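You operate a simulated robot arm through the tools that you are given. There is no shell and no other tool. Be economical: measure what you need, move in short steps, check, and stop when the job is done.

You run a simulated two-armed robot. Do the job below in one go: nothing can be reset, and whatever is moved stays where it is left.

TASK
Put the saucer on the green belt top away on the middle part of the setting bench. Open the grey drawer, put the small white block from the drawer under the belt on the green ring on the green belt top, then shut the drawer. Close the crumb drawer. Put the blue sponge on the green belt top away on the shelf under the wash stand. Press the red belt stop button three times. Put the soup plate on the green belt top away on the upper board of the belt wall shelf. Put the wide grey tub on top of the beige dinner plate on the belt past the gate. Lift the cream lid open. Any order will do. Set down upright: wide grey tub.

The check looks at the end state, three seconds after you hand in, the way a careful person would. Anything else that was tipped, shoved, dropped, spilled or broken makes it a failure. A push-on lid holds only when it is set on centred and level and pressed home; a screw cap is set on level and turned clockwise until tight.

THE ROBOT
Two 7-joint arms with two-finger parallel grippers on one trunk, on a base that drives. Base frame: it is fixed to the floor where the robot stands at the start and does not move with it; the origin is under the middle of the robot, x ahead of it, y to its left, z up; the surface under the hand at the start is at about z = 820. Units: mm, degrees, N and s.
The left shoulder is at the start at [70, 130, 1118], the right one opposite. With the tool pointing down near the work surface each hand reaches from about 220 to 520 mm from the robot's upright axis, wherever it stands, measured 20 degrees to its own side. Places, roughly: blue sponge (6x10x4 cm) [500, 300, 800]; cream lid [-1200, -4100, 1000]; crumb drawer [300, 200, 500]; dinner plate (25x25x4 cm) [500, 600, 800]; green ring (6x6x2 cm) [600, 2000, 800]; grey drawer [400, 300, 300]; middle part of the setting bench [3300, -4300, 800]; red belt stop button [300, 800, 600]; saucer (15x15x4 cm) [500, 100, 800]; shelf under the wash stand [-1900, -4300, 200]; small white block (5x5x5 cm) [400, 200, 300]; soup plate (22x22x6 cm) [500, 900, 900]; upper board of the belt wall shelf (73x20 cm) [560, 3220, 1100]; wide grey tub [500, 1000, 750]. Payload 1.57 kg a hand.
Tool frame (each hand has its own): the origin (TCP) lies between the finger pads and is the grasp point; the fingertips stand 30 mm ahead of it; z points along the fingers, y is the line along which they close. The gripper opens to 80 mm. The fingers are 17 mm wide and 12 mm thick; the gripper's body (40 by 82 mm) begins 80 mm behind the TCP.
Orientation is that of the tool frame in the base frame, as a unit quaternion [x, y, z, w]. With the fingers straight down and closing along the base's y, the tool's x points along the base's -x, its y along +y and its z along -z.

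THE INTERFACE
- The arms move only by the tool step_arm. It takes "left_targets", "right_targets" or both (then of equal length, played together; a hand with none holds still); each is a list of rows, each a list of 7 numbers: the closure, from 0 (fully open) to 1 (shut), then the shift along the base's x, y, z in units of 300 mm (1.0 is 300 mm), then the turn, a rotation vector about the base's x, y, z in units of 180 degrees (1.0 is 180 degrees). In form: [[grip, dx, dy, dz, rx, ry, rz], ...]. A call has 1 to 12 rows; each row is the pose to reach, as a shift and turn from the pose commanded when the call began. A call with a number of a shift or a turn outside -1 to 1 is refused whole. Rows are played at 5 a second. More than 50 mm and 8.6 degrees between two rows, or a gripper value outside its range, and nothing of the call is played. Where a pose cannot be reached the arm comes as near as it can. A force on the tool above 40 N (or 10 N above the force at the start of the call, whichever is more), or a blocked arm, ends the call early, and 0.2 s more pass. Each finger travels about 108 mm/s and halts on what it meets, pressing with about 35 N; the grip force reading is that of the motor and also rises with nothing between the fingers. The clock runs only during rows and for 0.2 s after the last one: add rows that repeat a pose to give the fingers time. It gives the time, the measured TCP pose, the force on the tool (base axes), the opening and the grip force at its end, in the units of the frame above (readings bear some noise), with the torque about the TCP (base axes, N m) and any sound that the robot's microphone picked up.
- Cameras (640 x 400 px; columns grow to the right, rows downward): "scene" is now at [112.6, 45.1, 1323.3]; the picture's right is [0.56, -0.83, 0.00], its down [-0.65, -0.44, -0.62] and it looks along [0.52, 0.35, -0.78] (base axes); focal length 218 px, centre (320, 200). "left" rides on the left gripper at [72, 7, -122] in its tool frame; the picture's right is [-0.09, 1.00, 0.00], its down [-0.84, -0.08, -0.54] and it looks along [-0.54, -0.05, 0.84] (tool axes); focal length 238 px, centre (320, 200). "right" rides on the right gripper at [72, -7, -122] in its tool frame; the picture's right is [0.09, 1.00, 0.00], its down [-0.84, 0.08, -0.54] and it looks along [-0.54, 0.05, 0.84] (tool axes); focal length 238 px, centre (320, 200). There is no depth. A picture from a camera that has moved, and an enlarged one, comes with that camera's place and axes in the base frame and with its lens.
- capture(camera): a new picture of that camera. The clock stands still meanwhile.
- slide_trunk(by): slides the trunk up (or, below 0, down) by that many mm; the arms and the scene camera ride with it, the base frame stays. It gives what a move gives, with no picture.
- base_move(legs): drives the robot by 1 to 6 legs, each [ahead, left, turn to the left] in mm, mm and degrees, along the robot's own axes; the way and the turn of a leg run together, so that a leg with both is an arc; at most 1500 mm and 180 degrees a leg. The arms and the cameras ride along, it lands a little off, and it stops where it bumps. It gives what a move gives.
- aim_head(pan, tilt): turns the head with the scene camera to pan (to the left, within 86 degrees either way) and tilt (down, from -29 to 69), counted from straight ahead of the robot. It gives what a move gives.
- close_up(camera, box): a new picture of the part [left, top, right, bottom] of that camera's present view, enlarged. The clock stands still meanwhile.
- job_done(): hands the job in; it is judged then, once.

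Go step by step. Nothing tells you exact positions but the pictures and the camera data: compare them with the known pose of the tool, close in by small moves and look again before you grip or let go. The budget is 217 turns and 220 pictures, counting those below and the enlarged ones. Unless the task says otherwise, let go and move clear before handing in.

The tools are called after "Call:" as a command line: name --argument value ..., lists and objects as JSON in quotes. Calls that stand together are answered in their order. step_arm: Moves the arms, as the interface text tells. Its arguments: {"type":"object","properties":{"left_targets":{"type":"array","items":{"type":"array","items":{"type":"number"}}},"right_targets":{"type":"array","items":{"type":"array","items":{"type":"number"}}}},"required":[]} The other tools are called the same way: slide_trunk (by) slides the trunk up or down; base_move (legs) drives the base; aim_head (pan, tilt) turns the head that bears the scene camera; capture (camera) takes a picture; close_up (camera, box) takes an enlarged picture of a part of a camera's view; job_done () hands the job in.

At the start:

```text
t: 0.0
left_eef_pos: [226.9, 302.6, 1107.5]
left_tool_rot: [0.0, 1.0, 0.0, 0.001]
left_wrist_force: [-0.5, 0.0, -0.2]
left_moment: [-0.01, 0.03, -0.01]
left_grip_width: 80.0
left_gripper_force: 0.0
right_eef_pos: [326.6, 23.1, 1153.2]
right_tool_rot: [0.0, 1.0, 0.001, 0.0]
right_wrist_force: [0.2, -0.5, 0.1]
right_moment: [0.0, 0.0, -0.02]
right_grip_width: 80.1
right_gripper_force: 0.2
trunk travel left (down, up): [-756.0, 184.0]
robot x, y, heading: [1.0, -2.5, -0.1]
head pan, tilt: [34.1, 51.3]
```

scene: 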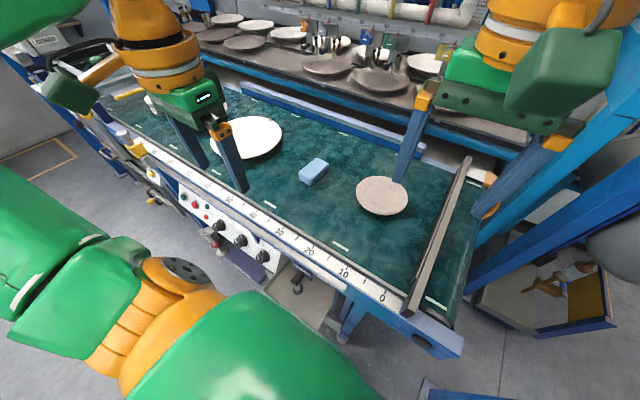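
right: 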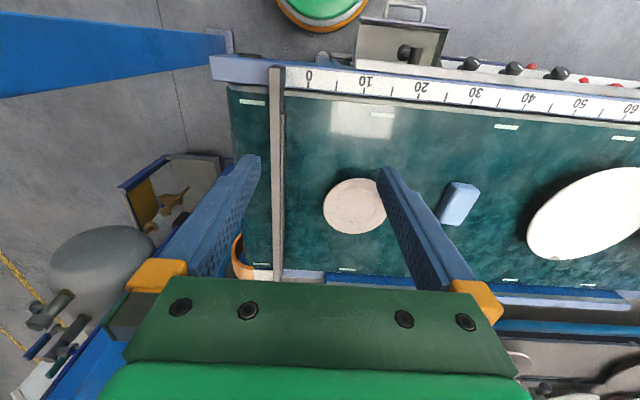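
left: 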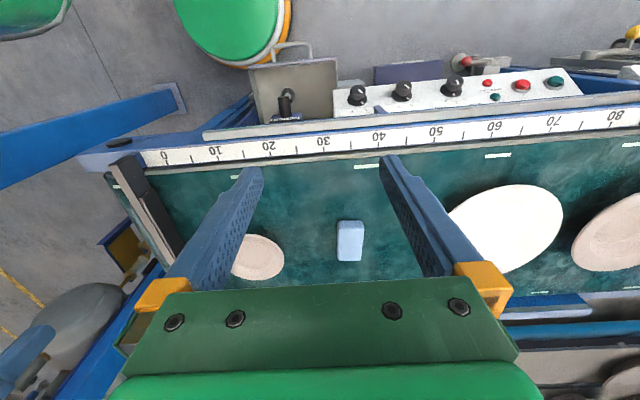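

The belt is in front of me with the saucer, sponge and a white dinner plate on it, and a drawer stands open below the front edge. I look around first, starting to the left along the belt.

Call:
aim_head --pan 70 --tilt 25

Call:
capture --camera "scene"

Call:
aim_head --pan 20 --tilt 60

Call:
capture --camera "scene"

Call:
aim_head --pan -60 --tilt 20

Call:
capture --camera "scene"

```text
t: 1.0
left_eef_pos: [227.1, 302.4, 1107.1]
left_tool_rot: [-0.001, 1.0, 0.0, 0.001]
left_wrist_force: [-0.5, 0.1, 0.1]
left_moment: [-0.01, 0.01, -0.01]
left_grip_width: 80.1
left_gripper_force: 0.0
right_eef_pos: [328.5, 23.5, 1151.7]
right_tool_rot: [0.0, 1.0, 0.0, 0.0]
right_wrist_force: [0.0, -0.3, 0.0]
right_moment: [-0.02, -0.02, 0.02]
right_grip_width: 80.0
right_gripper_force: 0.0
trunk travel left (down, up): [-756.0, 184.0]
robot x, y, heading: [-0.0, 0.4, 0.2]
head pan, tilt: [70.0, 25.0]
```

```text
216 pictures are left
camera scene: at [81.5, 89.1, 1362.5], right [0.94, -0.34, 0.0], down [-0.15, -0.4, -0.91], along [0.31, 0.85, -0.42], focal length 218 px, centre (320, 200)
```

scene: 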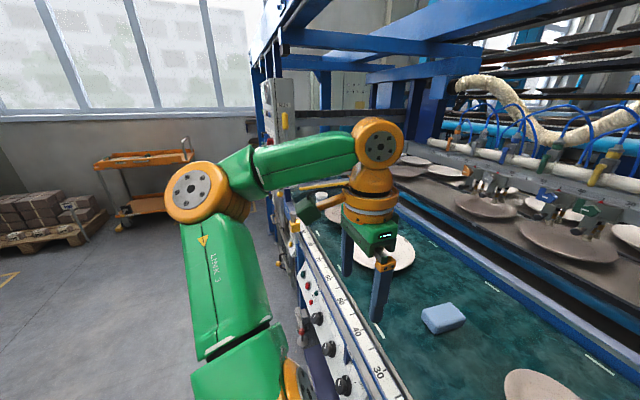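

```text
t: 2.2
left_eef_pos: [227.6, 302.0, 1107.8]
left_tool_rot: [-0.001, 1.0, 0.0, 0.001]
left_wrist_force: [0.1, 0.5, -0.1]
left_moment: [0.01, 0.01, 0.03]
left_grip_width: 80.3
left_gripper_force: 0.1
right_eef_pos: [326.5, 23.3, 1152.0]
right_tool_rot: [0.0, 1.0, 0.0, -0.001]
right_wrist_force: [0.3, 0.5, 0.2]
right_moment: [0.0, -0.05, -0.01]
right_grip_width: 80.0
right_gripper_force: 0.1
trunk travel left (down, up): [-756.0, 184.0]
robot x, y, heading: [2.0, 0.5, 0.0]
head pan, tilt: [20.0, 60.0]
```

```text
215 pictures are left
camera scene: at [112.5, 25.6, 1312.5], right [0.34, -0.94, 0.0], down [-0.81, -0.3, -0.5], along [0.47, 0.17, -0.87], focal length 218 px, centre (320, 200)
```

scene: 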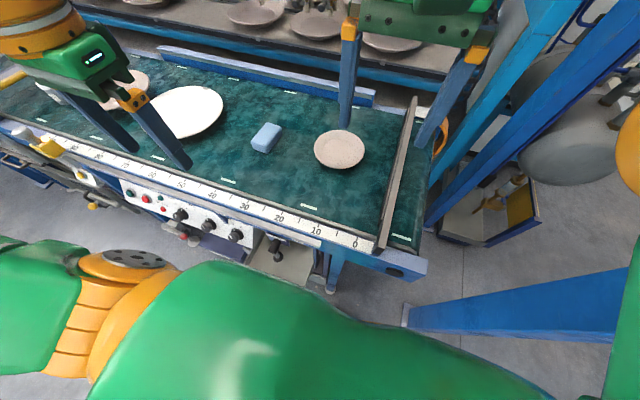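

```text
t: 3.7
left_eef_pos: [227.1, 302.3, 1107.1]
left_tool_rot: [-0.001, 1.0, 0.0, 0.001]
left_wrist_force: [-0.6, -0.4, 0.2]
left_moment: [-0.01, 0.01, 0.01]
left_grip_width: 80.1
left_gripper_force: 0.0
right_eef_pos: [327.3, 22.9, 1151.6]
right_tool_rot: [-0.001, 1.0, 0.0, 0.0]
right_wrist_force: [0.2, -0.4, 0.2]
right_moment: [0.01, 0.02, -0.01]
right_grip_width: 80.2
right_gripper_force: 0.1
trunk travel left (down, up): [-756.0, 184.0]
robot x, y, heading: [-0.9, 1.2, 0.2]
head pan, tilt: [-60.0, 20.0]
```

```text
214 pictures are left
camera scene: at [96.5, -77.9, 1370.6], right [-0.87, -0.5, 0.0], down [-0.17, 0.3, -0.94], along [0.47, -0.81, -0.34], focal length 218 px, centre (320, 200)
```

scene: 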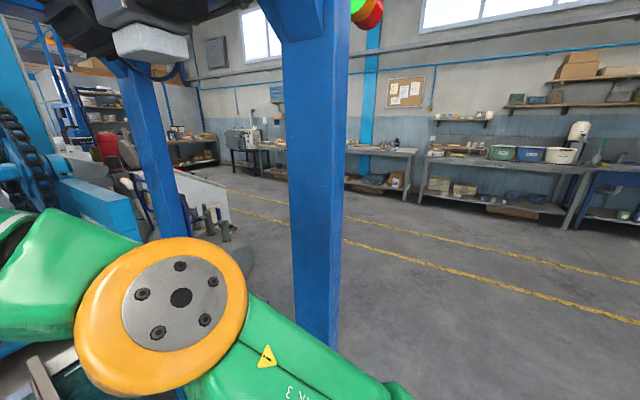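

Next I check the sides before driving back for a front view of the bench.

Call:
aim_head --pan -86 --tilt 25

Call:
capture --camera "scene"

Call:
aim_head --pan 86 --tilt 30

Call:
capture --camera "scene"

```text
t: 4.6
left_eef_pos: [227.1, 302.1, 1107.3]
left_tool_rot: [0.0, 1.0, -0.001, 0.001]
left_wrist_force: [0.5, 0.2, 0.6]
left_moment: [-0.02, 0.01, -0.02]
left_grip_width: 80.2
left_gripper_force: 0.1
right_eef_pos: [328.1, 23.7, 1151.4]
right_tool_rot: [0.0, 1.0, 0.0, 0.0]
right_wrist_force: [-0.5, 0.5, 0.3]
right_moment: [0.02, -0.03, 0.01]
right_grip_width: 79.8
right_gripper_force: 0.0
trunk travel left (down, up): [-756.0, 184.0]
robot x, y, heading: [4.1, -0.3, -0.1]
head pan, tilt: [-85.9, 25.0]
```

```text
213 pictures are left
camera scene: at [56.5, -89.2, 1362.6], right [-1.0, -0.07, 0.0], down [-0.03, 0.42, -0.91], along [0.06, -0.9, -0.42], focal length 218 px, centre (320, 200)
```

scene: 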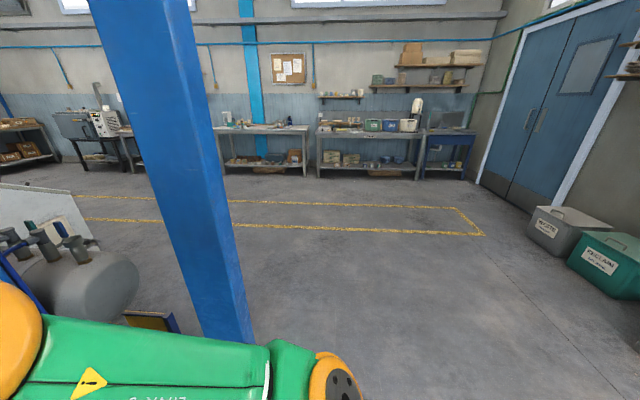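

```text
t: 7.2
left_eef_pos: [226.3, 301.4, 1107.6]
left_tool_rot: [-0.002, 1.0, -0.001, 0.001]
left_wrist_force: [0.5, -0.2, -0.5]
left_moment: [-0.02, -0.01, 0.03]
left_grip_width: 80.0
left_gripper_force: 0.0
right_eef_pos: [328.1, 23.4, 1151.5]
right_tool_rot: [0.0, 1.0, 0.0, 0.0]
right_wrist_force: [-0.8, 0.5, -0.1]
right_moment: [0.02, 0.04, -0.02]
right_grip_width: 80.1
right_gripper_force: 0.0
trunk travel left (down, up): [-756.0, 184.0]
robot x, y, heading: [1.9, 2.3, 0.1]
head pan, tilt: [85.9, 30.0]
```

```text
212 pictures are left
camera scene: at [56.3, 92.9, 1354.6], right [1.0, -0.07, 0.0], down [-0.04, -0.5, -0.87], along [0.06, 0.86, -0.5], focal length 218 px, centre (320, 200)
```

scene: 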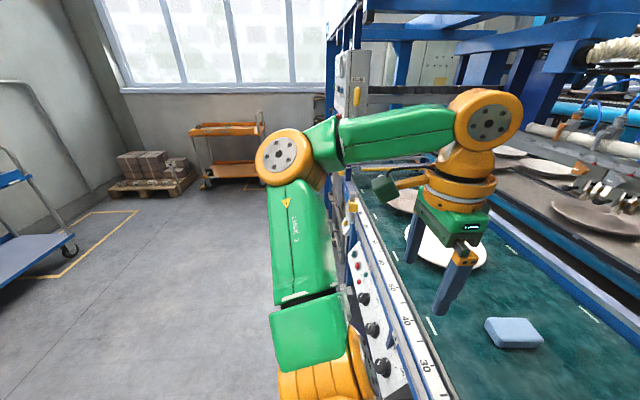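

The floor beside and behind me seems clear. I back off 500 mm, slide the trunk down, and look at the front of the belt.

Call:
base_move --legs '[[-500, 0, 0]]'

Call:
slide_trunk --by -400

Call:
aim_head --pan 20 --tilt 25

Call:
capture --camera "scene"

Call:
aim_head --pan 60 --tilt 15

Call:
capture --camera "scene"

```text
t: 10.2
left_eef_pos: [-275.9, 302.4, 1105.9]
left_tool_rot: [0.0, 1.0, 0.0, 0.0]
left_wrist_force: [0.1, -0.2, 0.1]
left_moment: [0.02, 0.04, -0.02]
left_grip_width: 80.0
left_gripper_force: 0.1
right_eef_pos: [-176.7, 22.2, 1150.1]
right_tool_rot: [0.0, 1.0, 0.0, 0.0]
right_wrist_force: [0.3, 0.2, 0.2]
right_moment: [0.01, -0.02, 0.0]
right_grip_width: 80.0
right_gripper_force: 0.0
trunk travel left (down, up): [-756.0, 184.0]
robot x, y, heading: [-504.7, -2.1, -0.0]
head pan, tilt: [85.9, 30.0]
```

```text
t: 14.0
left_eef_pos: [-277.3, 301.6, 706.6]
left_tool_rot: [-0.001, 1.0, 0.0, 0.001]
left_wrist_force: [-0.2, -0.4, 0.4]
left_moment: [-0.01, 0.01, -0.03]
left_grip_width: 80.1
left_gripper_force: 0.0
right_eef_pos: [-178.0, 23.9, 751.3]
right_tool_rot: [0.0, 1.0, 0.0, 0.0]
right_wrist_force: [0.1, 0.4, 1.8]
right_moment: [0.02, 0.03, 0.0]
right_grip_width: 79.7
right_gripper_force: 0.0
trunk travel left (down, up): [-356.0, 584.0]
robot x, y, heading: [-503.8, -3.6, 0.2]
head pan, tilt: [85.9, 30.0]
```

```text
t: 15.4
left_eef_pos: [-277.6, 302.8, 706.4]
left_tool_rot: [-0.001, 1.0, 0.0, 0.001]
left_wrist_force: [0.6, 0.8, -0.2]
left_moment: [0.02, 0.03, 0.04]
left_grip_width: 79.8
left_gripper_force: 0.1
right_eef_pos: [-176.7, 23.9, 750.9]
right_tool_rot: [0.0, 1.0, 0.001, 0.001]
right_wrist_force: [0.2, 0.1, -0.1]
right_moment: [0.03, -0.01, 0.0]
right_grip_width: 79.9
right_gripper_force: 0.0
trunk travel left (down, up): [-356.0, 584.0]
robot x, y, heading: [-502.3, 0.5, -0.0]
head pan, tilt: [20.0, 25.0]
```

```text
211 pictures are left
camera scene: at [-368.1, 34.2, 962.5], right [0.34, -0.94, 0.0], down [-0.4, -0.14, -0.91], along [0.85, 0.31, -0.42], focal length 218 px, centre (320, 200)
```

scene: 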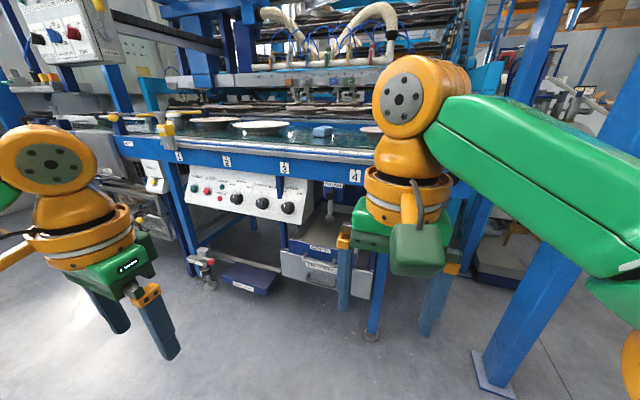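

```text
t: 16.5
left_eef_pos: [-276.8, 302.3, 707.9]
left_tool_rot: [-0.001, 1.0, 0.0, 0.001]
left_wrist_force: [0.2, -0.2, 0.9]
left_moment: [0.01, 0.01, -0.02]
left_grip_width: 79.7
left_gripper_force: 0.1
right_eef_pos: [-177.7, 22.4, 751.7]
right_tool_rot: [0.0, 1.0, -0.001, -0.001]
right_wrist_force: [-0.2, -0.1, -0.3]
right_moment: [-0.01, 0.02, -0.01]
right_grip_width: 80.1
right_gripper_force: 0.1
trunk travel left (down, up): [-356.0, 584.0]
robot x, y, heading: [-508.1, -2.2, 0.0]
head pan, tilt: [60.0, 15.0]
```

```text
210 pictures are left
camera scene: at [-407.8, 83.5, 978.8], right [0.87, -0.5, 0.0], down [-0.13, -0.22, -0.97], along [0.48, 0.84, -0.26], focal length 218 px, centre (320, 200)
```

scene: 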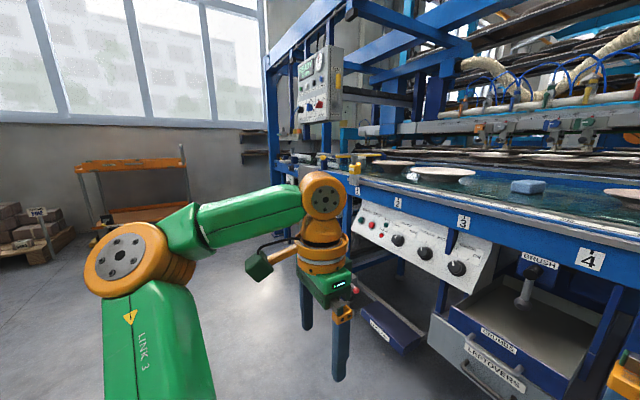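

There is an upper crumb tray and a grey drawer below it. I take close-ups.

Call:
close_up --camera "scene" --box '[340, 180, 640, 400]'

Call:
aim_head --pan 20 --tilt 35

Call:
close_up --camera "scene" --box '[160, 80, 400, 300]'

```text
1.82 times, centred on (490, 290) of scene
camera zoom: at [-407.8, 83.5, 978.8], right [0.87, -0.5, 0.0], down [-0.13, -0.22, -0.97], along [0.48, 0.84, -0.26], focal length 396 px, centre (11, 36)
```

zoom: 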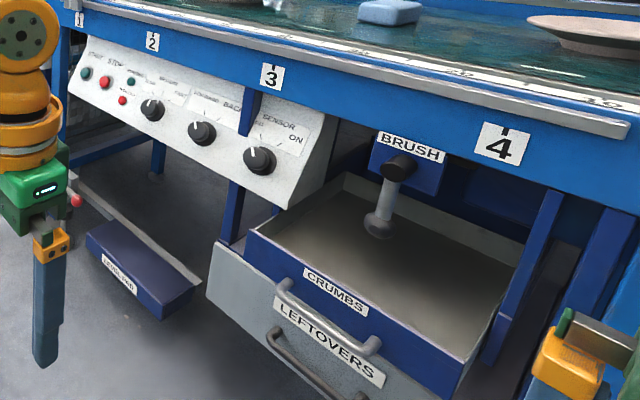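

```text
t: 17.5
left_eef_pos: [-277.1, 302.6, 707.3]
left_tool_rot: [-0.001, 1.0, 0.0, 0.001]
left_wrist_force: [-0.5, 0.3, 0.2]
left_moment: [-0.01, -0.01, -0.01]
left_grip_width: 79.9
left_gripper_force: 0.1
right_eef_pos: [-177.9, 22.3, 751.2]
right_tool_rot: [0.0, 1.0, 0.0, 0.0]
right_wrist_force: [0.4, 0.0, 0.2]
right_moment: [-0.03, 0.01, 0.01]
right_grip_width: 80.2
right_gripper_force: 0.1
trunk travel left (down, up): [-356.0, 584.0]
robot x, y, heading: [-505.0, 3.3, 0.1]
head pan, tilt: [20.0, 35.0]
```

```text
1.82 times, centred on (280, 190) of scene
camera zoom: at [-371.9, 32.9, 946.8], right [0.34, -0.94, 0.0], down [-0.54, -0.2, -0.82], along [0.77, 0.28, -0.57], focal length 396 px, centre (393, 218)
```

zoom: 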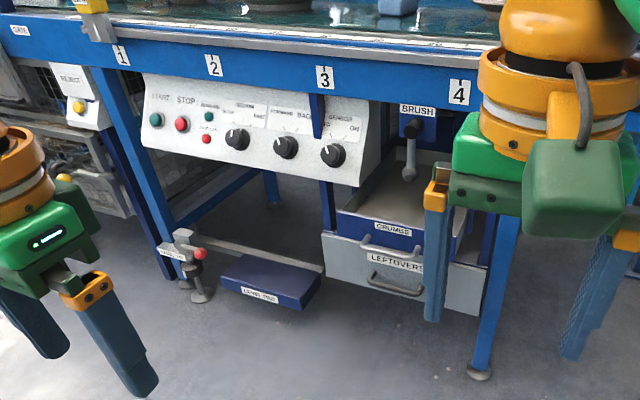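

The crumb drawer (upper, open) has its handle at about (212, 245, 440) and the grey "LEFTOVERS" drawer handle at about (206, 238, 346). I turn the left hand to point forward and move the right hand aside.

Call:
step_arm --left_targets '[[1, 0.03, -0.02, -0.056, 0, -0.0455, 0], [1, 0.06, -0.04, -0.112, 0, -0.091, 0], [1, 0.09, -0.06, -0.168, 0, -0.1365, 0], [1, 0.12, -0.08, -0.224, 0, -0.182, 0], [1, 0.15, -0.1, -0.28, 0, -0.2275, 0], [1, 0.18, -0.12, -0.336, 0, -0.273, 0], [1, 0.21, -0.14, -0.392, 0, -0.3185, 0], [1, 0.24, -0.16, -0.448, 0, -0.364, 0], [1, 0.27, -0.18, -0.504, 0, -0.4095, 0], [1, 0.3, -0.2, -0.56, 0, -0.455, 0], [1, 0.32, -0.2, -0.62, 0, -0.5, 0]]' --right_targets '[[0, 0, -0.09, 0, 0, 0, 0], [0, 0, -0.18, 0, 0, 0, 0], [0, 0, -0.27, 0, 0, 0, 0], [0, 0, -0.36, 0, 0, 0, 0], [0, 0, -0.45, 0, 0, 0, 0], [0, 0, -0.54, 0, 0, 0, 0], [0, 0, -0.63, 0, 0, 0, 0], [0, 0, -0.72, 0, 0, 0, 0], [0, 0, -0.81, 0, 0, 0, 0], [0, 0, -0.9, 0, 0, 0, 0], [0, 0, -0.95, 0, 0, 0, 0]]'

Call:
aim_head --pan 15 --tilt 30

Call:
capture --camera "scene"

Call:
capture --camera "left"

```text
t: 19.9
left_eef_pos: [-193.7, 298.1, 580.9]
left_tool_rot: [-0.004, 0.711, 0.001, 0.703]
left_wrist_force: [-0.2, -0.1, 0.9]
left_moment: [0.0, 0.0, 0.05]
left_grip_width: 0.4
left_gripper_force: 21.3
left hand out of reach, approached as far as the arm can: row 4, 5, 6, 7, 8, 9, 10, 11
right_eef_pos: [-177.7, -261.4, 752.3]
right_tool_rot: [0.001, 1.0, 0.0, 0.001]
right_wrist_force: [0.9, 0.2, 0.0]
right_moment: [-0.02, -0.01, -0.01]
right_grip_width: 79.9
right_gripper_force: 0.0
trunk travel left (down, up): [-356.0, 584.0]
robot x, y, heading: [-502.0, 1.0, -0.0]
head pan, tilt: [20.0, 35.0]
```

```text
t: 20.6
left_eef_pos: [-192.5, 298.6, 581.3]
left_tool_rot: [-0.004, 0.712, 0.0, 0.702]
left_wrist_force: [-0.6, -0.2, 0.3]
left_moment: [0.01, 0.02, -0.03]
left_grip_width: 0.0
left_gripper_force: 20.9
right_eef_pos: [-177.0, -261.8, 753.0]
right_tool_rot: [0.001, 1.0, 0.0, 0.0]
right_wrist_force: [-1.1, -0.2, -0.5]
right_moment: [0.02, -0.03, 0.02]
right_grip_width: 79.9
right_gripper_force: 0.0
trunk travel left (down, up): [-356.0, 584.0]
robot x, y, heading: [-499.7, -1.0, 0.3]
head pan, tilt: [15.0, 30.0]
```

```text
207 pictures are left
camera scene: at [-367.3, 26.0, 954.6], right [0.26, -0.97, 0.0], down [-0.48, -0.13, -0.87], along [0.84, 0.22, -0.5], focal length 218 px, centre (320, 200)
```

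scene: 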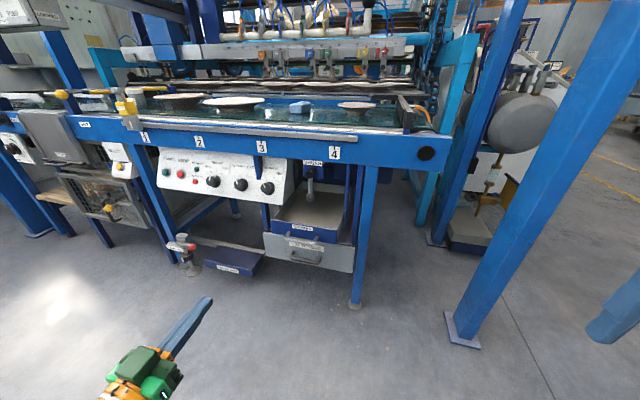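

```text
206 pictures are left
camera left: at [-317.2, 303.7, 511.0], right [-0.01, 1.0, 0.09], down [-0.53, -0.08, 0.84], along [0.85, -0.04, 0.53], focal length 238 px, centre (320, 200)
```

left: 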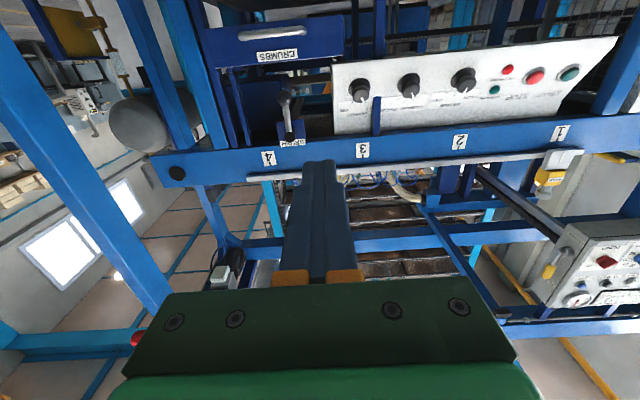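

The crumb handle triangulates to about (180, 230, 478). I lower the trunk so the closed left fingers are level with it, and drive nearer.

Call:
slide_trunk --by -103

Call:
base_move --legs '[[240, -70, 0]]'

Call:
aim_head --pan 25 --tilt 30

Call:
capture --camera "scene"

Call:
capture --camera "left"

```text
t: 21.9
left_eef_pos: [-194.6, 298.9, 479.0]
left_tool_rot: [-0.001, 0.71, 0.001, 0.704]
left_wrist_force: [0.6, -0.4, -1.1]
left_moment: [0.0, 0.01, -0.01]
left_grip_width: 0.1
left_gripper_force: 21.7
right_eef_pos: [-176.1, -261.9, 649.1]
right_tool_rot: [0.0, 1.0, 0.0, 0.001]
right_wrist_force: [-0.8, 0.1, -0.2]
right_moment: [0.01, 0.0, 0.0]
right_grip_width: 80.1
right_gripper_force: 0.1
trunk travel left (down, up): [-253.0, 687.0]
robot x, y, heading: [-503.2, 2.2, -0.1]
head pan, tilt: [15.0, 30.0]
```

```text
t: 23.8
left_eef_pos: [48.2, 228.4, 477.8]
left_tool_rot: [-0.001, 0.711, 0.001, 0.703]
left_wrist_force: [0.3, 0.1, 0.3]
left_moment: [-0.02, -0.02, 0.03]
left_grip_width: 0.0
left_gripper_force: 20.8
right_eef_pos: [65.6, -331.8, 650.1]
right_tool_rot: [0.0, 1.0, 0.0, -0.001]
right_wrist_force: [-0.5, -0.3, 0.9]
right_moment: [-0.03, 0.01, -0.04]
right_grip_width: 79.9
right_gripper_force: 0.0
trunk travel left (down, up): [-253.0, 687.0]
robot x, y, heading: [-262.2, -68.7, -0.1]
head pan, tilt: [15.0, 30.0]
```

```text
t: 24.5
left_eef_pos: [48.0, 228.9, 478.0]
left_tool_rot: [-0.002, 0.711, 0.002, 0.703]
left_wrist_force: [0.7, -0.5, -0.3]
left_moment: [0.02, 0.03, 0.0]
left_grip_width: 0.0
left_gripper_force: 21.5
right_eef_pos: [66.2, -331.2, 649.4]
right_tool_rot: [0.0, 1.0, 0.0, 0.0]
right_wrist_force: [-0.6, 0.1, -0.5]
right_moment: [0.01, 0.02, 0.05]
right_grip_width: 79.9
right_gripper_force: 0.0
trunk travel left (down, up): [-253.0, 687.0]
robot x, y, heading: [-256.6, -68.2, 0.1]
head pan, tilt: [25.0, 30.0]
```

```text
205 pictures are left
camera scene: at [-129.8, -29.2, 851.6], right [0.42, -0.91, 0.0], down [-0.45, -0.21, -0.87], along [0.79, 0.37, -0.5], focal length 218 px, centre (320, 200)
```

scene: 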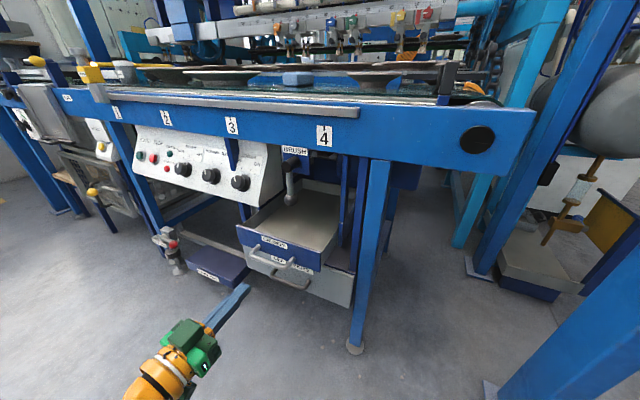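

```text
204 pictures are left
camera left: at [-74.6, 234.0, 408.2], right [-0.01, 1.0, 0.09], down [-0.53, -0.08, 0.84], along [0.85, -0.04, 0.53], focal length 238 px, centre (320, 200)
```

left: 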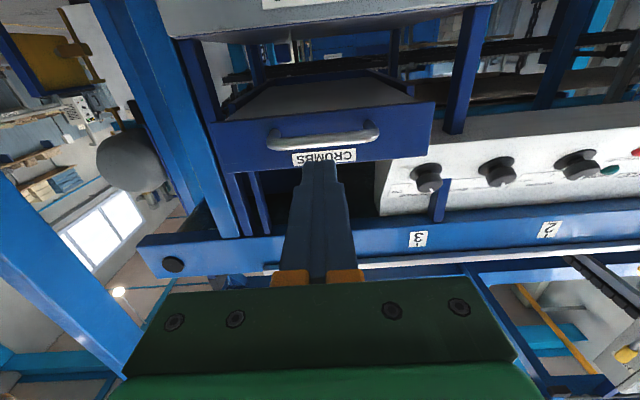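

The tip is level with the crumb handle, about 75 mm short of it. Now I push forward.

Call:
step_arm --left_targets '[[1, 0.1, 0, 0, 0, 0, 0], [1, 0.2, 0, 0, 0, 0, 0], [1, 0.26, 0, 0, 0, 0, 0], [1, 0.32, 0, 0, 0, 0, 0], [1, 0.38, 0, 0, 0, 0, 0], [1, 0.44, 0, 0, 0, 0, 0], [1, 0.5, 0, 0, 0, 0, 0], [1, 0.56, 0, 0, 0, 0, 0], [1, 0.62, 0, 0, 0, 0, 0], [1, 0.68, 0, 0, 0, 0, 0], [1, 0.74, 0, 0, 0, 0, 0], [1, 0.8, 0, 0, 0, 0, 0]]'

Call:
capture --camera "scene"

Call:
capture --camera "left"

```text
t: 27.1
left_eef_pos: [183.1, 292.0, 521.4]
left_tool_rot: [-0.002, 0.711, 0.002, 0.703]
left_wrist_force: [0.2, -0.4, 0.1]
left_moment: [-0.01, 0.0, 0.01]
left_grip_width: 0.0
left_gripper_force: 21.8
left hand out of reach, approached as far as the arm can: row 1, 2, 3, 4, 5, 6, 7, 8, 9, 10, 11, 12
right_eef_pos: [66.1, -331.7, 649.7]
right_tool_rot: [0.0, 1.0, 0.0, 0.0]
right_wrist_force: [-1.0, 0.7, 0.5]
right_moment: [-0.01, 0.01, 0.02]
right_grip_width: 79.8
right_gripper_force: 0.0
trunk travel left (down, up): [-253.0, 687.0]
robot x, y, heading: [-257.9, -72.7, 0.0]
head pan, tilt: [25.0, 30.0]
```

```text
203 pictures are left
camera scene: at [-129.9, -29.2, 851.6], right [0.42, -0.91, 0.0], down [-0.45, -0.21, -0.87], along [0.78, 0.37, -0.5], focal length 218 px, centre (320, 200)
```

scene: 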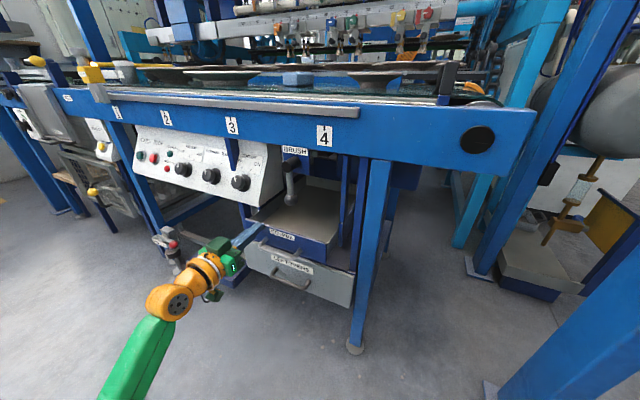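

```text
202 pictures are left
camera left: at [59.3, 297.5, 451.8], right [0.0, 1.0, 0.09], down [-0.53, -0.08, 0.84], along [0.85, -0.05, 0.53], focal length 238 px, centre (320, 200)
```

left: 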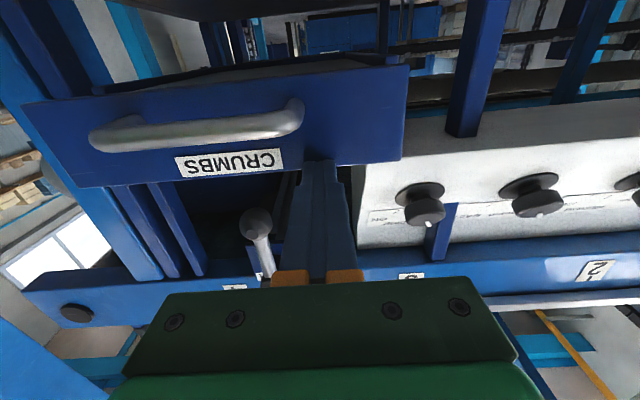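

The command had been offset by an earlier unreachable target, so the hand slid up and left, now near the panel's upper left corner. I pull back to a well-defined pose and push again at the handle.

Call:
step_arm --left_targets '[[1, -0.15, 0.05, 0.05, 0, 0, 0], [1, -0.3, 0.1, 0.1, 0, 0, 0], [1, -0.45, 0.15, 0.15, 0, 0, 0], [1, -0.6, 0.2, 0.2, 0, 0, 0], [1, -0.7, 0.2, 0.203, 0, 0, 0], [1, -0.7, 0.2, 0.203, 0, 0, 0]]'

Call:
capture --camera "left"

```text
t: 28.5
left_eef_pos: [-29.5, 352.5, 583.8]
left_tool_rot: [-0.002, 0.711, 0.002, 0.703]
left_wrist_force: [-0.2, 0.2, -1.1]
left_moment: [-0.01, -0.01, -0.02]
left_grip_width: 0.0
left_gripper_force: 21.3
right_eef_pos: [66.8, -331.8, 647.8]
right_tool_rot: [0.0, 1.0, 0.0, 0.001]
right_wrist_force: [-0.4, -0.3, -0.3]
right_moment: [-0.02, 0.02, -0.03]
right_grip_width: 80.2
right_gripper_force: 0.0
trunk travel left (down, up): [-253.0, 687.0]
robot x, y, heading: [-265.0, -70.9, 0.3]
head pan, tilt: [25.0, 30.0]
```

```text
201 pictures are left
camera left: at [-152.0, 358.7, 512.6], right [-0.01, 1.0, 0.09], down [-0.53, -0.08, 0.84], along [0.85, -0.04, 0.53], focal length 238 px, centre (320, 200)
```

left: 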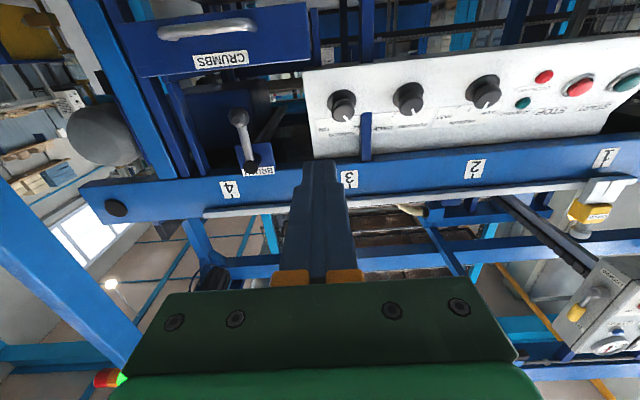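

The forward-pointing pose sits at the edge of the wrist's range. I try rolling the hand a quarter turn (needed for the bar handle anyway) and see whether that opens up the reach.

Call:
step_arm --left_targets '[[1, 0, 0, 0, 0.0455, 0, 0], [1, 0, 0, 0, 0.091, 0, 0], [1, 0, 0, 0, 0.1365, 0, 0], [1, 0, 0, 0, 0.182, 0, 0], [1, 0, 0, 0, 0.2275, 0, 0], [1, 0, 0, 0, 0.273, 0, 0], [1, 0, -0.05, -0.05, 0.3185, 0, 0], [1, 0, -0.1, -0.1, 0.364, 0, 0], [1, 0, -0.2, -0.15, 0.4095, 0, 0], [1, 0, -0.3, -0.2, 0.455, 0, 0], [1, 0, -0.4, -0.3, 0.5, 0, 0]]'

Call:
capture --camera "scene"

```text
t: 30.9
left_eef_pos: [-29.2, 233.3, 491.8]
left_tool_rot: [0.495, 0.501, 0.504, 0.499]
left_wrist_force: [0.2, -0.2, -0.1]
left_moment: [0.01, -0.02, 0.01]
left_grip_width: 0.1
left_gripper_force: 21.2
right_eef_pos: [65.4, -331.4, 648.9]
right_tool_rot: [0.0, 1.0, 0.0, 0.001]
right_wrist_force: [-0.8, 0.2, -0.1]
right_moment: [0.0, -0.03, -0.01]
right_grip_width: 79.8
right_gripper_force: 0.2
trunk travel left (down, up): [-253.0, 687.0]
robot x, y, heading: [-261.3, -71.9, 0.1]
head pan, tilt: [25.0, 30.0]
```

```text
200 pictures are left
camera scene: at [-129.9, -29.1, 851.6], right [0.42, -0.91, 0.0], down [-0.45, -0.21, -0.87], along [0.78, 0.37, -0.5], focal length 218 px, centre (320, 200)
```

scene: 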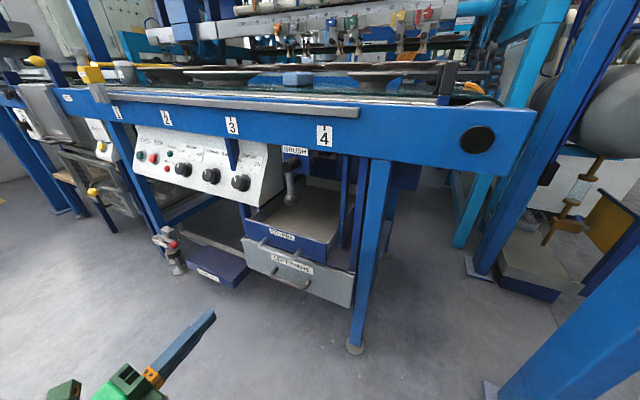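

The rolled pose is reachable, and the crumb drawer has already moved in a little. Pushing again, straight ahead at z≈480.

Call:
step_arm --left_targets '[[1, 0.15, 0, -0.02, 0, 0, 0], [1, 0.3, 0, -0.04, 0, 0, 0], [1, 0.45, 0, -0.04, 0, 0, 0], [1, 0.52, 0, -0.04, 0, 0, 0], [1, 0.58, 0, -0.04, 0, 0, 0], [1, 0.64, 0, -0.04, 0, 0, 0], [1, 0.7, 0, -0.04, 0, 0, 0], [1, 0.76, 0, -0.04, 0, 0, 0], [1, 0.82, 0, -0.04, 0, 0, 0], [1, 0.88, 0, -0.04, 0, 0, 0], [1, 0.94, 0, -0.04, 0, 0, 0], [1, 1.0, 0, -0.04, 0, 0, 0]]'

Call:
capture --camera "scene"

Call:
capture --camera "left"

```text
t: 32.9
left_eef_pos: [208.6, 232.4, 481.1]
left_tool_rot: [0.495, 0.502, 0.504, 0.499]
left_wrist_force: [-7.5, -1.3, 2.8]
left_moment: [-0.11, -0.07, -0.04]
left_grip_width: 0.1
left_gripper_force: 21.3
right_eef_pos: [65.6, -331.5, 649.4]
right_tool_rot: [-0.002, 1.0, 0.0, 0.001]
right_wrist_force: [0.2, 0.0, -0.4]
right_moment: [0.0, -0.01, 0.02]
right_grip_width: 80.0
right_gripper_force: 0.0
trunk travel left (down, up): [-253.0, 687.0]
robot x, y, heading: [-259.5, -70.5, 0.3]
head pan, tilt: [25.0, 30.0]
stopped in row 10 (left hand): the force on the tool passed its limit at 47 N (the readings are from after the stop); the commanded pose is now the measured one
```

```text
199 pictures are left
camera scene: at [-131.8, -29.3, 852.0], right [0.43, -0.91, 0.0], down [-0.45, -0.21, -0.87], along [0.78, 0.37, -0.5], focal length 218 px, centre (320, 200)
```

scene: 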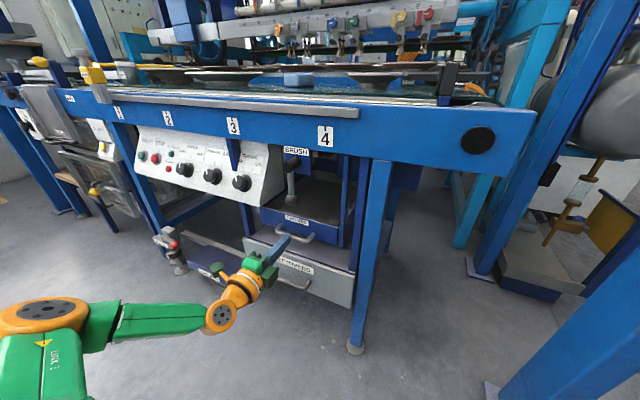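

```text
198 pictures are left
camera left: at [86.5, 302.3, 486.7], right [0.0, -0.09, 1.0], down [-0.53, -0.84, -0.08], along [0.85, -0.53, -0.05], focal length 238 px, centre (320, 200)
```

left: 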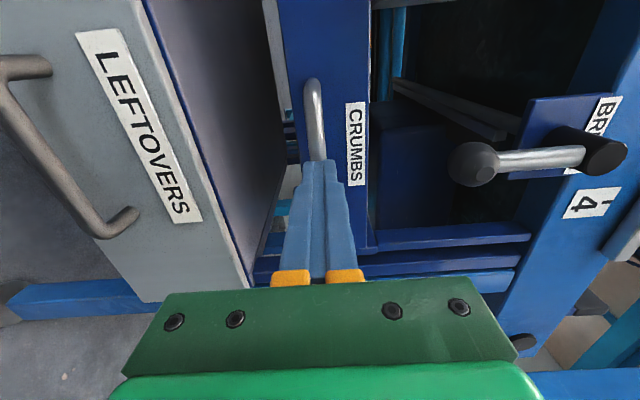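

The drawer moved in and then resisted at 47 N. I push once more gently to see whether it is home.

Call:
step_arm --left_targets '[[1, 0.02, 0, 0, 0, 0, 0], [1, 0.04, 0, 0, 0, 0, 0], [1, 0.06, 0, 0, 0, 0, 0], [1, 0.08, 0, 0, 0, 0, 0], [1, 0.1, 0, 0, 0, 0, 0], [1, 0.12, 0, 0, 0, 0, 0], [1, 0.14, 0, 0, 0, 0, 0], [1, 0.16, 0, 0, 0, 0, 0]]'

Call:
capture --camera "left"

Call:
close_up --camera "scene" --box '[200, 120, 400, 340]'

```text
t: 33.3
left_eef_pos: [211.0, 232.9, 481.0]
left_tool_rot: [0.497, 0.502, 0.504, 0.497]
left_wrist_force: [-21.1, -2.3, 8.9]
left_moment: [-0.16, -0.25, -0.06]
left_grip_width: 0.1
left_gripper_force: 21.3
right_eef_pos: [63.9, -331.1, 650.8]
right_tool_rot: [-0.004, 1.0, 0.0, 0.003]
right_wrist_force: [0.0, -0.5, -0.3]
right_moment: [0.0, 0.01, -0.05]
right_grip_width: 80.0
right_gripper_force: 0.1
trunk travel left (down, up): [-253.0, 687.0]
robot x, y, heading: [-263.3, -73.7, 0.2]
head pan, tilt: [25.0, 30.0]
stopped in row 1 (left hand): the force on the tool passed its limit at 49 N (the readings are from after the stop); the commanded pose is now the measured one
```

```text
197 pictures are left
camera left: at [86.5, 302.4, 487.2], right [0.0, -0.09, 1.0], down [-0.53, -0.84, -0.08], along [0.85, -0.53, -0.05], focal length 238 px, centre (320, 200)
```

left: 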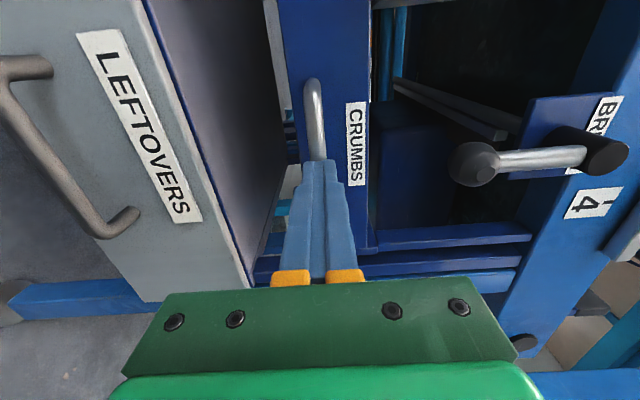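

```text
1.82 times, centred on (300, 230) of scene
camera zoom: at [-135.5, -29.9, 852.6], right [0.43, -0.9, 0.0], down [-0.45, -0.21, -0.87], along [0.79, 0.37, -0.49], focal length 396 px, centre (356, 146)
```

zoom: 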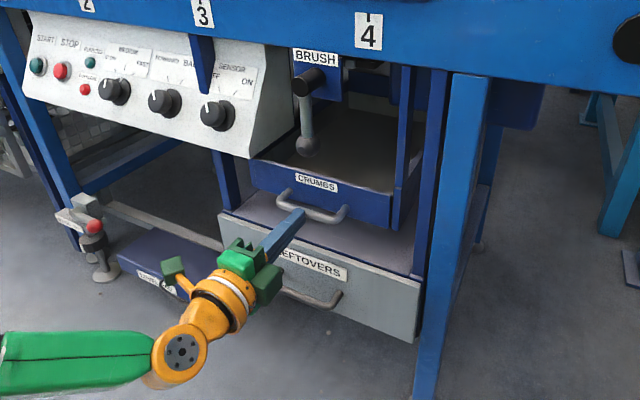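

It won't move further. I pull the hand back and look whether the drawer front stands flush.

Call:
step_arm --left_targets '[[1, -0.15, 0.05, 0, 0, 0, 0], [1, -0.3, 0.1, 0, 0, 0, 0], [1, -0.45, 0.2, 0, 0, 0, 0], [1, -0.5, 0.35, 0, 0, 0, 0], [1, -0.5, 0.5, 0, 0, 0, 0], [1, -0.5, 0.6, 0.1, 0, 0, 0]]'

Call:
capture --camera "left"

Call:
close_up --camera "scene" --box '[220, 130, 380, 310]'

```text
refused: row 3 steps farther than a row can; nothing moved
```

```text
195 pictures are left
camera left: at [86.5, 302.4, 487.2], right [0.0, -0.09, 1.0], down [-0.53, -0.84, -0.08], along [0.85, -0.53, -0.05], focal length 238 px, centre (320, 200)
```

left: 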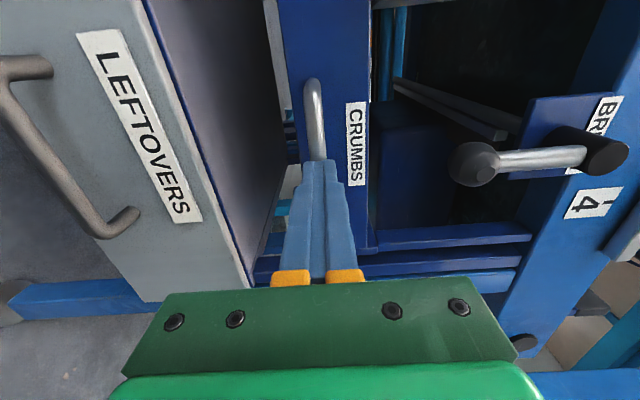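

```text
2.22 times, centred on (300, 220) of scene
camera zoom: at [-135.5, -29.9, 852.6], right [0.43, -0.9, 0.0], down [-0.45, -0.21, -0.87], along [0.79, 0.37, -0.49], focal length 484 px, centre (364, 156)
```

zoom: 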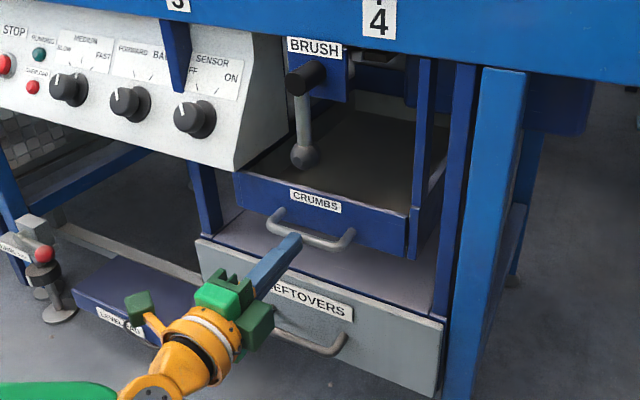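

The crumb drawer seems home. I pull back to get a clear view of the grey drawer handle.

Call:
step_arm --left_targets '[[0.5, -0.14, 0.05, 0, 0, 0, 0], [0.5, -0.28, 0.1, -0.05, 0, 0, 0], [0.5, -0.4, 0.15, -0.1, 0, 0, 0], [0.5, -0.5, 0.2, -0.2, 0, 0, 0], [0.5, -0.5, 0.2, -0.3, 0, 0, 0], [0.5, -0.5, 0.2, -0.4, 0, 0, 0]]'

Call:
capture --camera "left"

Call:
close_up --camera "scene" --box '[220, 130, 380, 310]'

```text
t: 34.7
left_eef_pos: [62.5, 292.8, 356.0]
left_tool_rot: [0.498, 0.504, 0.501, 0.497]
left_wrist_force: [-0.3, -0.3, 0.2]
left_moment: [0.0, -0.01, -0.01]
left_grip_width: 39.9
left_gripper_force: 0.0
right_eef_pos: [65.8, -329.9, 648.9]
right_tool_rot: [-0.002, 1.0, -0.001, 0.0]
right_wrist_force: [0.0, 0.2, -0.2]
right_moment: [0.01, 0.04, -0.05]
right_grip_width: 79.9
right_gripper_force: 0.1
trunk travel left (down, up): [-253.0, 687.0]
robot x, y, heading: [-262.2, -64.1, 0.2]
head pan, tilt: [25.0, 30.0]
```

```text
193 pictures are left
camera left: at [-60.2, 362.7, 363.0], right [0.01, -0.09, 1.0], down [-0.53, -0.84, -0.07], along [0.85, -0.53, -0.05], focal length 238 px, centre (320, 200)
```

left: 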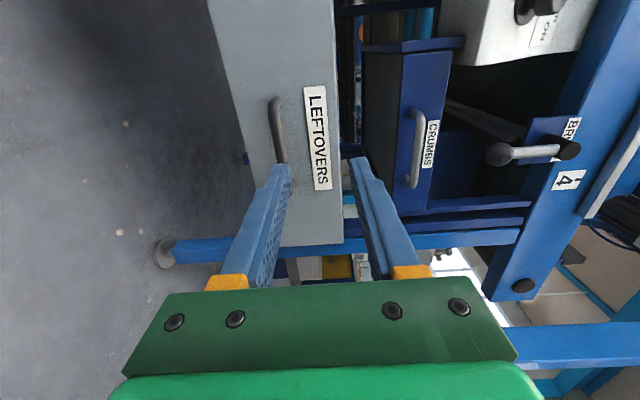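

```text
2.22 times, centred on (300, 220) of scene
camera zoom: at [-130.8, -28.4, 851.6], right [0.43, -0.9, 0.0], down [-0.45, -0.21, -0.87], along [0.78, 0.37, -0.5], focal length 484 px, centre (364, 156)
```

zoom: 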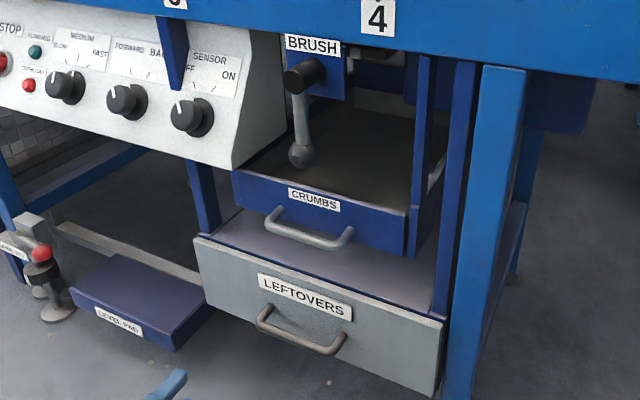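

The grey handle's bar runs at about x=240, z=303, y=191–312. I line up the open left hand in front of its middle.

Call:
step_arm --left_targets '[[0, 0.05, -0.036, -0.045, 0, 0, 0], [0, 0.1, -0.072, -0.09, 0, 0, 0], [0, 0.2, -0.11, -0.135, 0, 0, 0], [0, 0.3, -0.143, -0.177, 0, 0, 0], [0, 0.39, -0.143, -0.177, 0, 0, 0]]'

Call:
capture --camera "left"

Call:
close_up --camera "scene" --box '[200, 200, 380, 340]'

```text
t: 35.9
left_eef_pos: [179.8, 250.1, 303.1]
left_tool_rot: [0.499, 0.505, 0.501, 0.495]
left_wrist_force: [0.4, -0.3, -0.6]
left_moment: [-0.02, 0.0, 0.0]
left_grip_width: 80.0
left_gripper_force: 0.0
right_eef_pos: [67.0, -330.0, 648.7]
right_tool_rot: [-0.002, 1.0, 0.0, 0.0]
right_wrist_force: [0.2, 0.2, -0.3]
right_moment: [0.0, 0.01, 0.03]
right_grip_width: 79.8
right_gripper_force: 0.1
trunk travel left (down, up): [-253.0, 687.0]
robot x, y, heading: [-265.9, -70.0, 0.4]
head pan, tilt: [25.0, 30.0]
```

```text
191 pictures are left
camera left: at [56.3, 319.9, 311.1], right [0.01, -0.09, 1.0], down [-0.53, -0.84, -0.07], along [0.85, -0.53, -0.05], focal length 238 px, centre (320, 200)
```

left: 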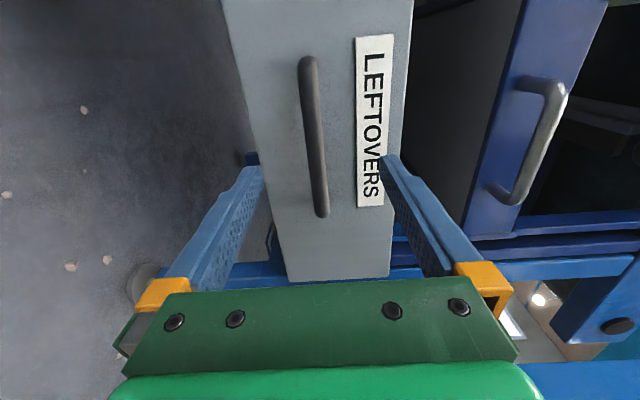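

```text
2.86 times, centred on (290, 270) of scene
camera zoom: at [-130.7, -28.6, 851.6], right [0.43, -0.9, 0.0], down [-0.45, -0.21, -0.87], along [0.78, 0.37, -0.5], focal length 622 px, centre (406, 0)
```

zoom: 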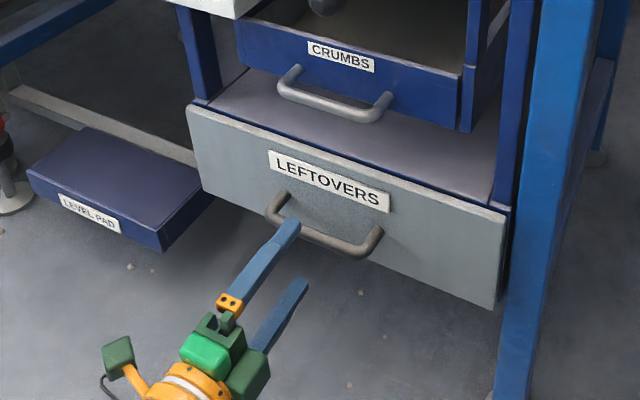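

The bar sits between the fingers. I advance 43 mm and grip it.

Call:
step_arm --left_targets '[[0, 0.07, 0, 0, 0, 0, 0], [0, 0.14, 0, 0, 0, 0, 0], [1, 0.14, 0, 0, 0, 0, 0], [1, 0.14, 0, 0, 0, 0, 0], [1, 0.14, 0, 0, 0, 0, 0]]'

Call:
capture --camera "left"

```text
t: 37.1
left_eef_pos: [222.2, 251.3, 299.4]
left_tool_rot: [0.499, 0.507, 0.498, 0.496]
left_wrist_force: [-1.3, -1.5, -13.8]
left_moment: [0.13, 0.25, 0.21]
left_grip_width: 13.7
left_gripper_force: 30.5
right_eef_pos: [68.2, -328.2, 648.4]
right_tool_rot: [-0.002, 1.0, -0.001, -0.002]
right_wrist_force: [-0.2, -0.2, -1.1]
right_moment: [0.0, -0.01, 0.0]
right_grip_width: 79.9
right_gripper_force: 0.0
trunk travel left (down, up): [-253.0, 687.0]
robot x, y, heading: [-262.9, -73.9, 0.4]
head pan, tilt: [25.0, 30.0]
```

```text
189 pictures are left
camera left: at [98.8, 320.2, 308.3], right [0.01, -0.09, 1.0], down [-0.53, -0.84, -0.07], along [0.85, -0.53, -0.06], focal length 238 px, centre (320, 200)
```

left: 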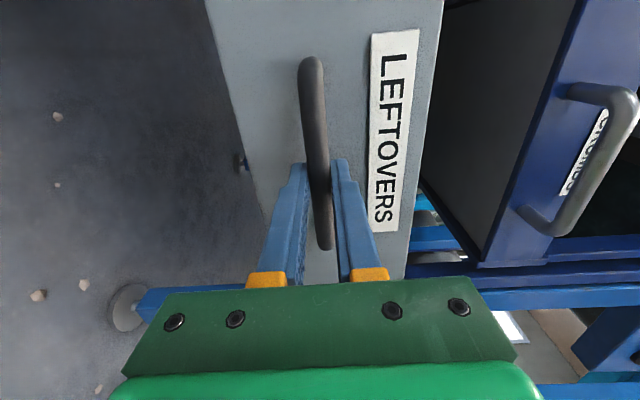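

Gripped (13.7 mm bar). Now I pull the drawer out about 200 mm.

Call:
step_arm --left_targets '[[1, -0.04, 0, -0.012, 0, 0, 0], [1, -0.1, 0, -0.012, 0, 0, 0], [1, -0.16, 0, -0.012, 0, 0, 0], [1, -0.22, 0, -0.012, 0, 0, 0], [1, -0.28, 0, -0.012, 0, 0, 0], [1, -0.34, 0, -0.012, 0, 0, 0], [1, -0.4, 0, -0.012, 0, 0, 0], [1, -0.46, 0, -0.012, 0, 0, 0], [1, -0.52, 0, -0.012, 0, 0, 0], [1, -0.58, 0, -0.012, 0, 0, 0], [1, -0.64, 0, -0.012, 0, 0, 0], [1, -0.68, 0, -0.012, 0, 0, 0]]'

Call:
capture --camera "scene"

```text
t: 39.7
left_eef_pos: [17.6, 250.0, 299.5]
left_tool_rot: [0.498, 0.505, 0.501, 0.496]
left_wrist_force: [0.2, 2.2, 0.5]
left_moment: [0.09, 0.02, 0.0]
left_grip_width: 13.6
left_gripper_force: 30.5
right_eef_pos: [67.0, -329.5, 649.2]
right_tool_rot: [-0.002, 1.0, 0.001, -0.001]
right_wrist_force: [0.0, 0.1, -0.1]
right_moment: [-0.02, -0.02, 0.03]
right_grip_width: 80.1
right_gripper_force: 0.0
trunk travel left (down, up): [-253.0, 687.0]
robot x, y, heading: [-263.6, -68.1, 0.1]
head pan, tilt: [25.0, 30.0]
```

```text
188 pictures are left
camera scene: at [-130.9, -28.4, 851.6], right [0.43, -0.9, 0.0], down [-0.45, -0.21, -0.87], along [0.78, 0.37, -0.5], focal length 218 px, centre (320, 200)
```

scene: 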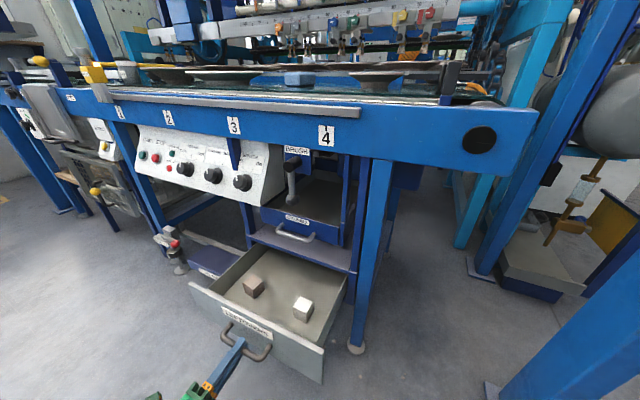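

The drawer is open with a white block at about (179, 170) and a brown one beside it. I pull it another 60 mm by driving back, for clearance under the crumb handle.

Call:
base_move --legs '[[-60, 0, 0]]'

Call:
capture --camera "scene"

```text
t: 40.7
left_eef_pos: [-41.5, 250.6, 299.9]
left_tool_rot: [0.498, 0.504, 0.502, 0.496]
left_wrist_force: [-0.8, 8.8, 2.1]
left_moment: [0.07, -0.03, 0.16]
left_grip_width: 13.7
left_gripper_force: 30.2
right_eef_pos: [6.3, -330.1, 649.6]
right_tool_rot: [-0.002, 1.0, -0.001, 0.0]
right_wrist_force: [-0.1, -0.8, 0.8]
right_moment: [0.01, 0.02, 0.0]
right_grip_width: 79.9
right_gripper_force: 0.0
trunk travel left (down, up): [-253.0, 687.0]
robot x, y, heading: [-318.4, -73.1, 0.3]
head pan, tilt: [25.0, 30.0]
```

```text
187 pictures are left
camera scene: at [-191.9, -28.4, 851.7], right [0.43, -0.9, 0.0], down [-0.45, -0.21, -0.87], along [0.78, 0.37, -0.5], focal length 218 px, centre (320, 200)
```

scene: 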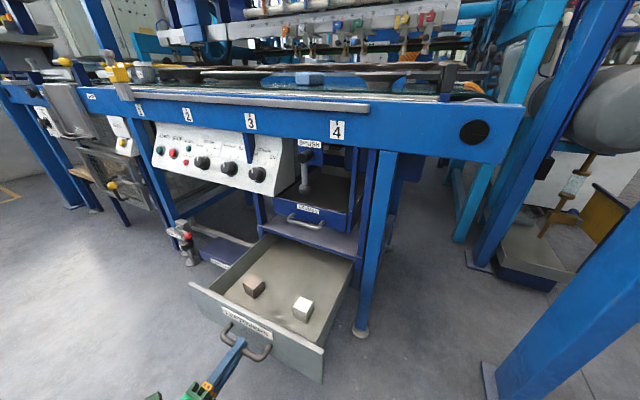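

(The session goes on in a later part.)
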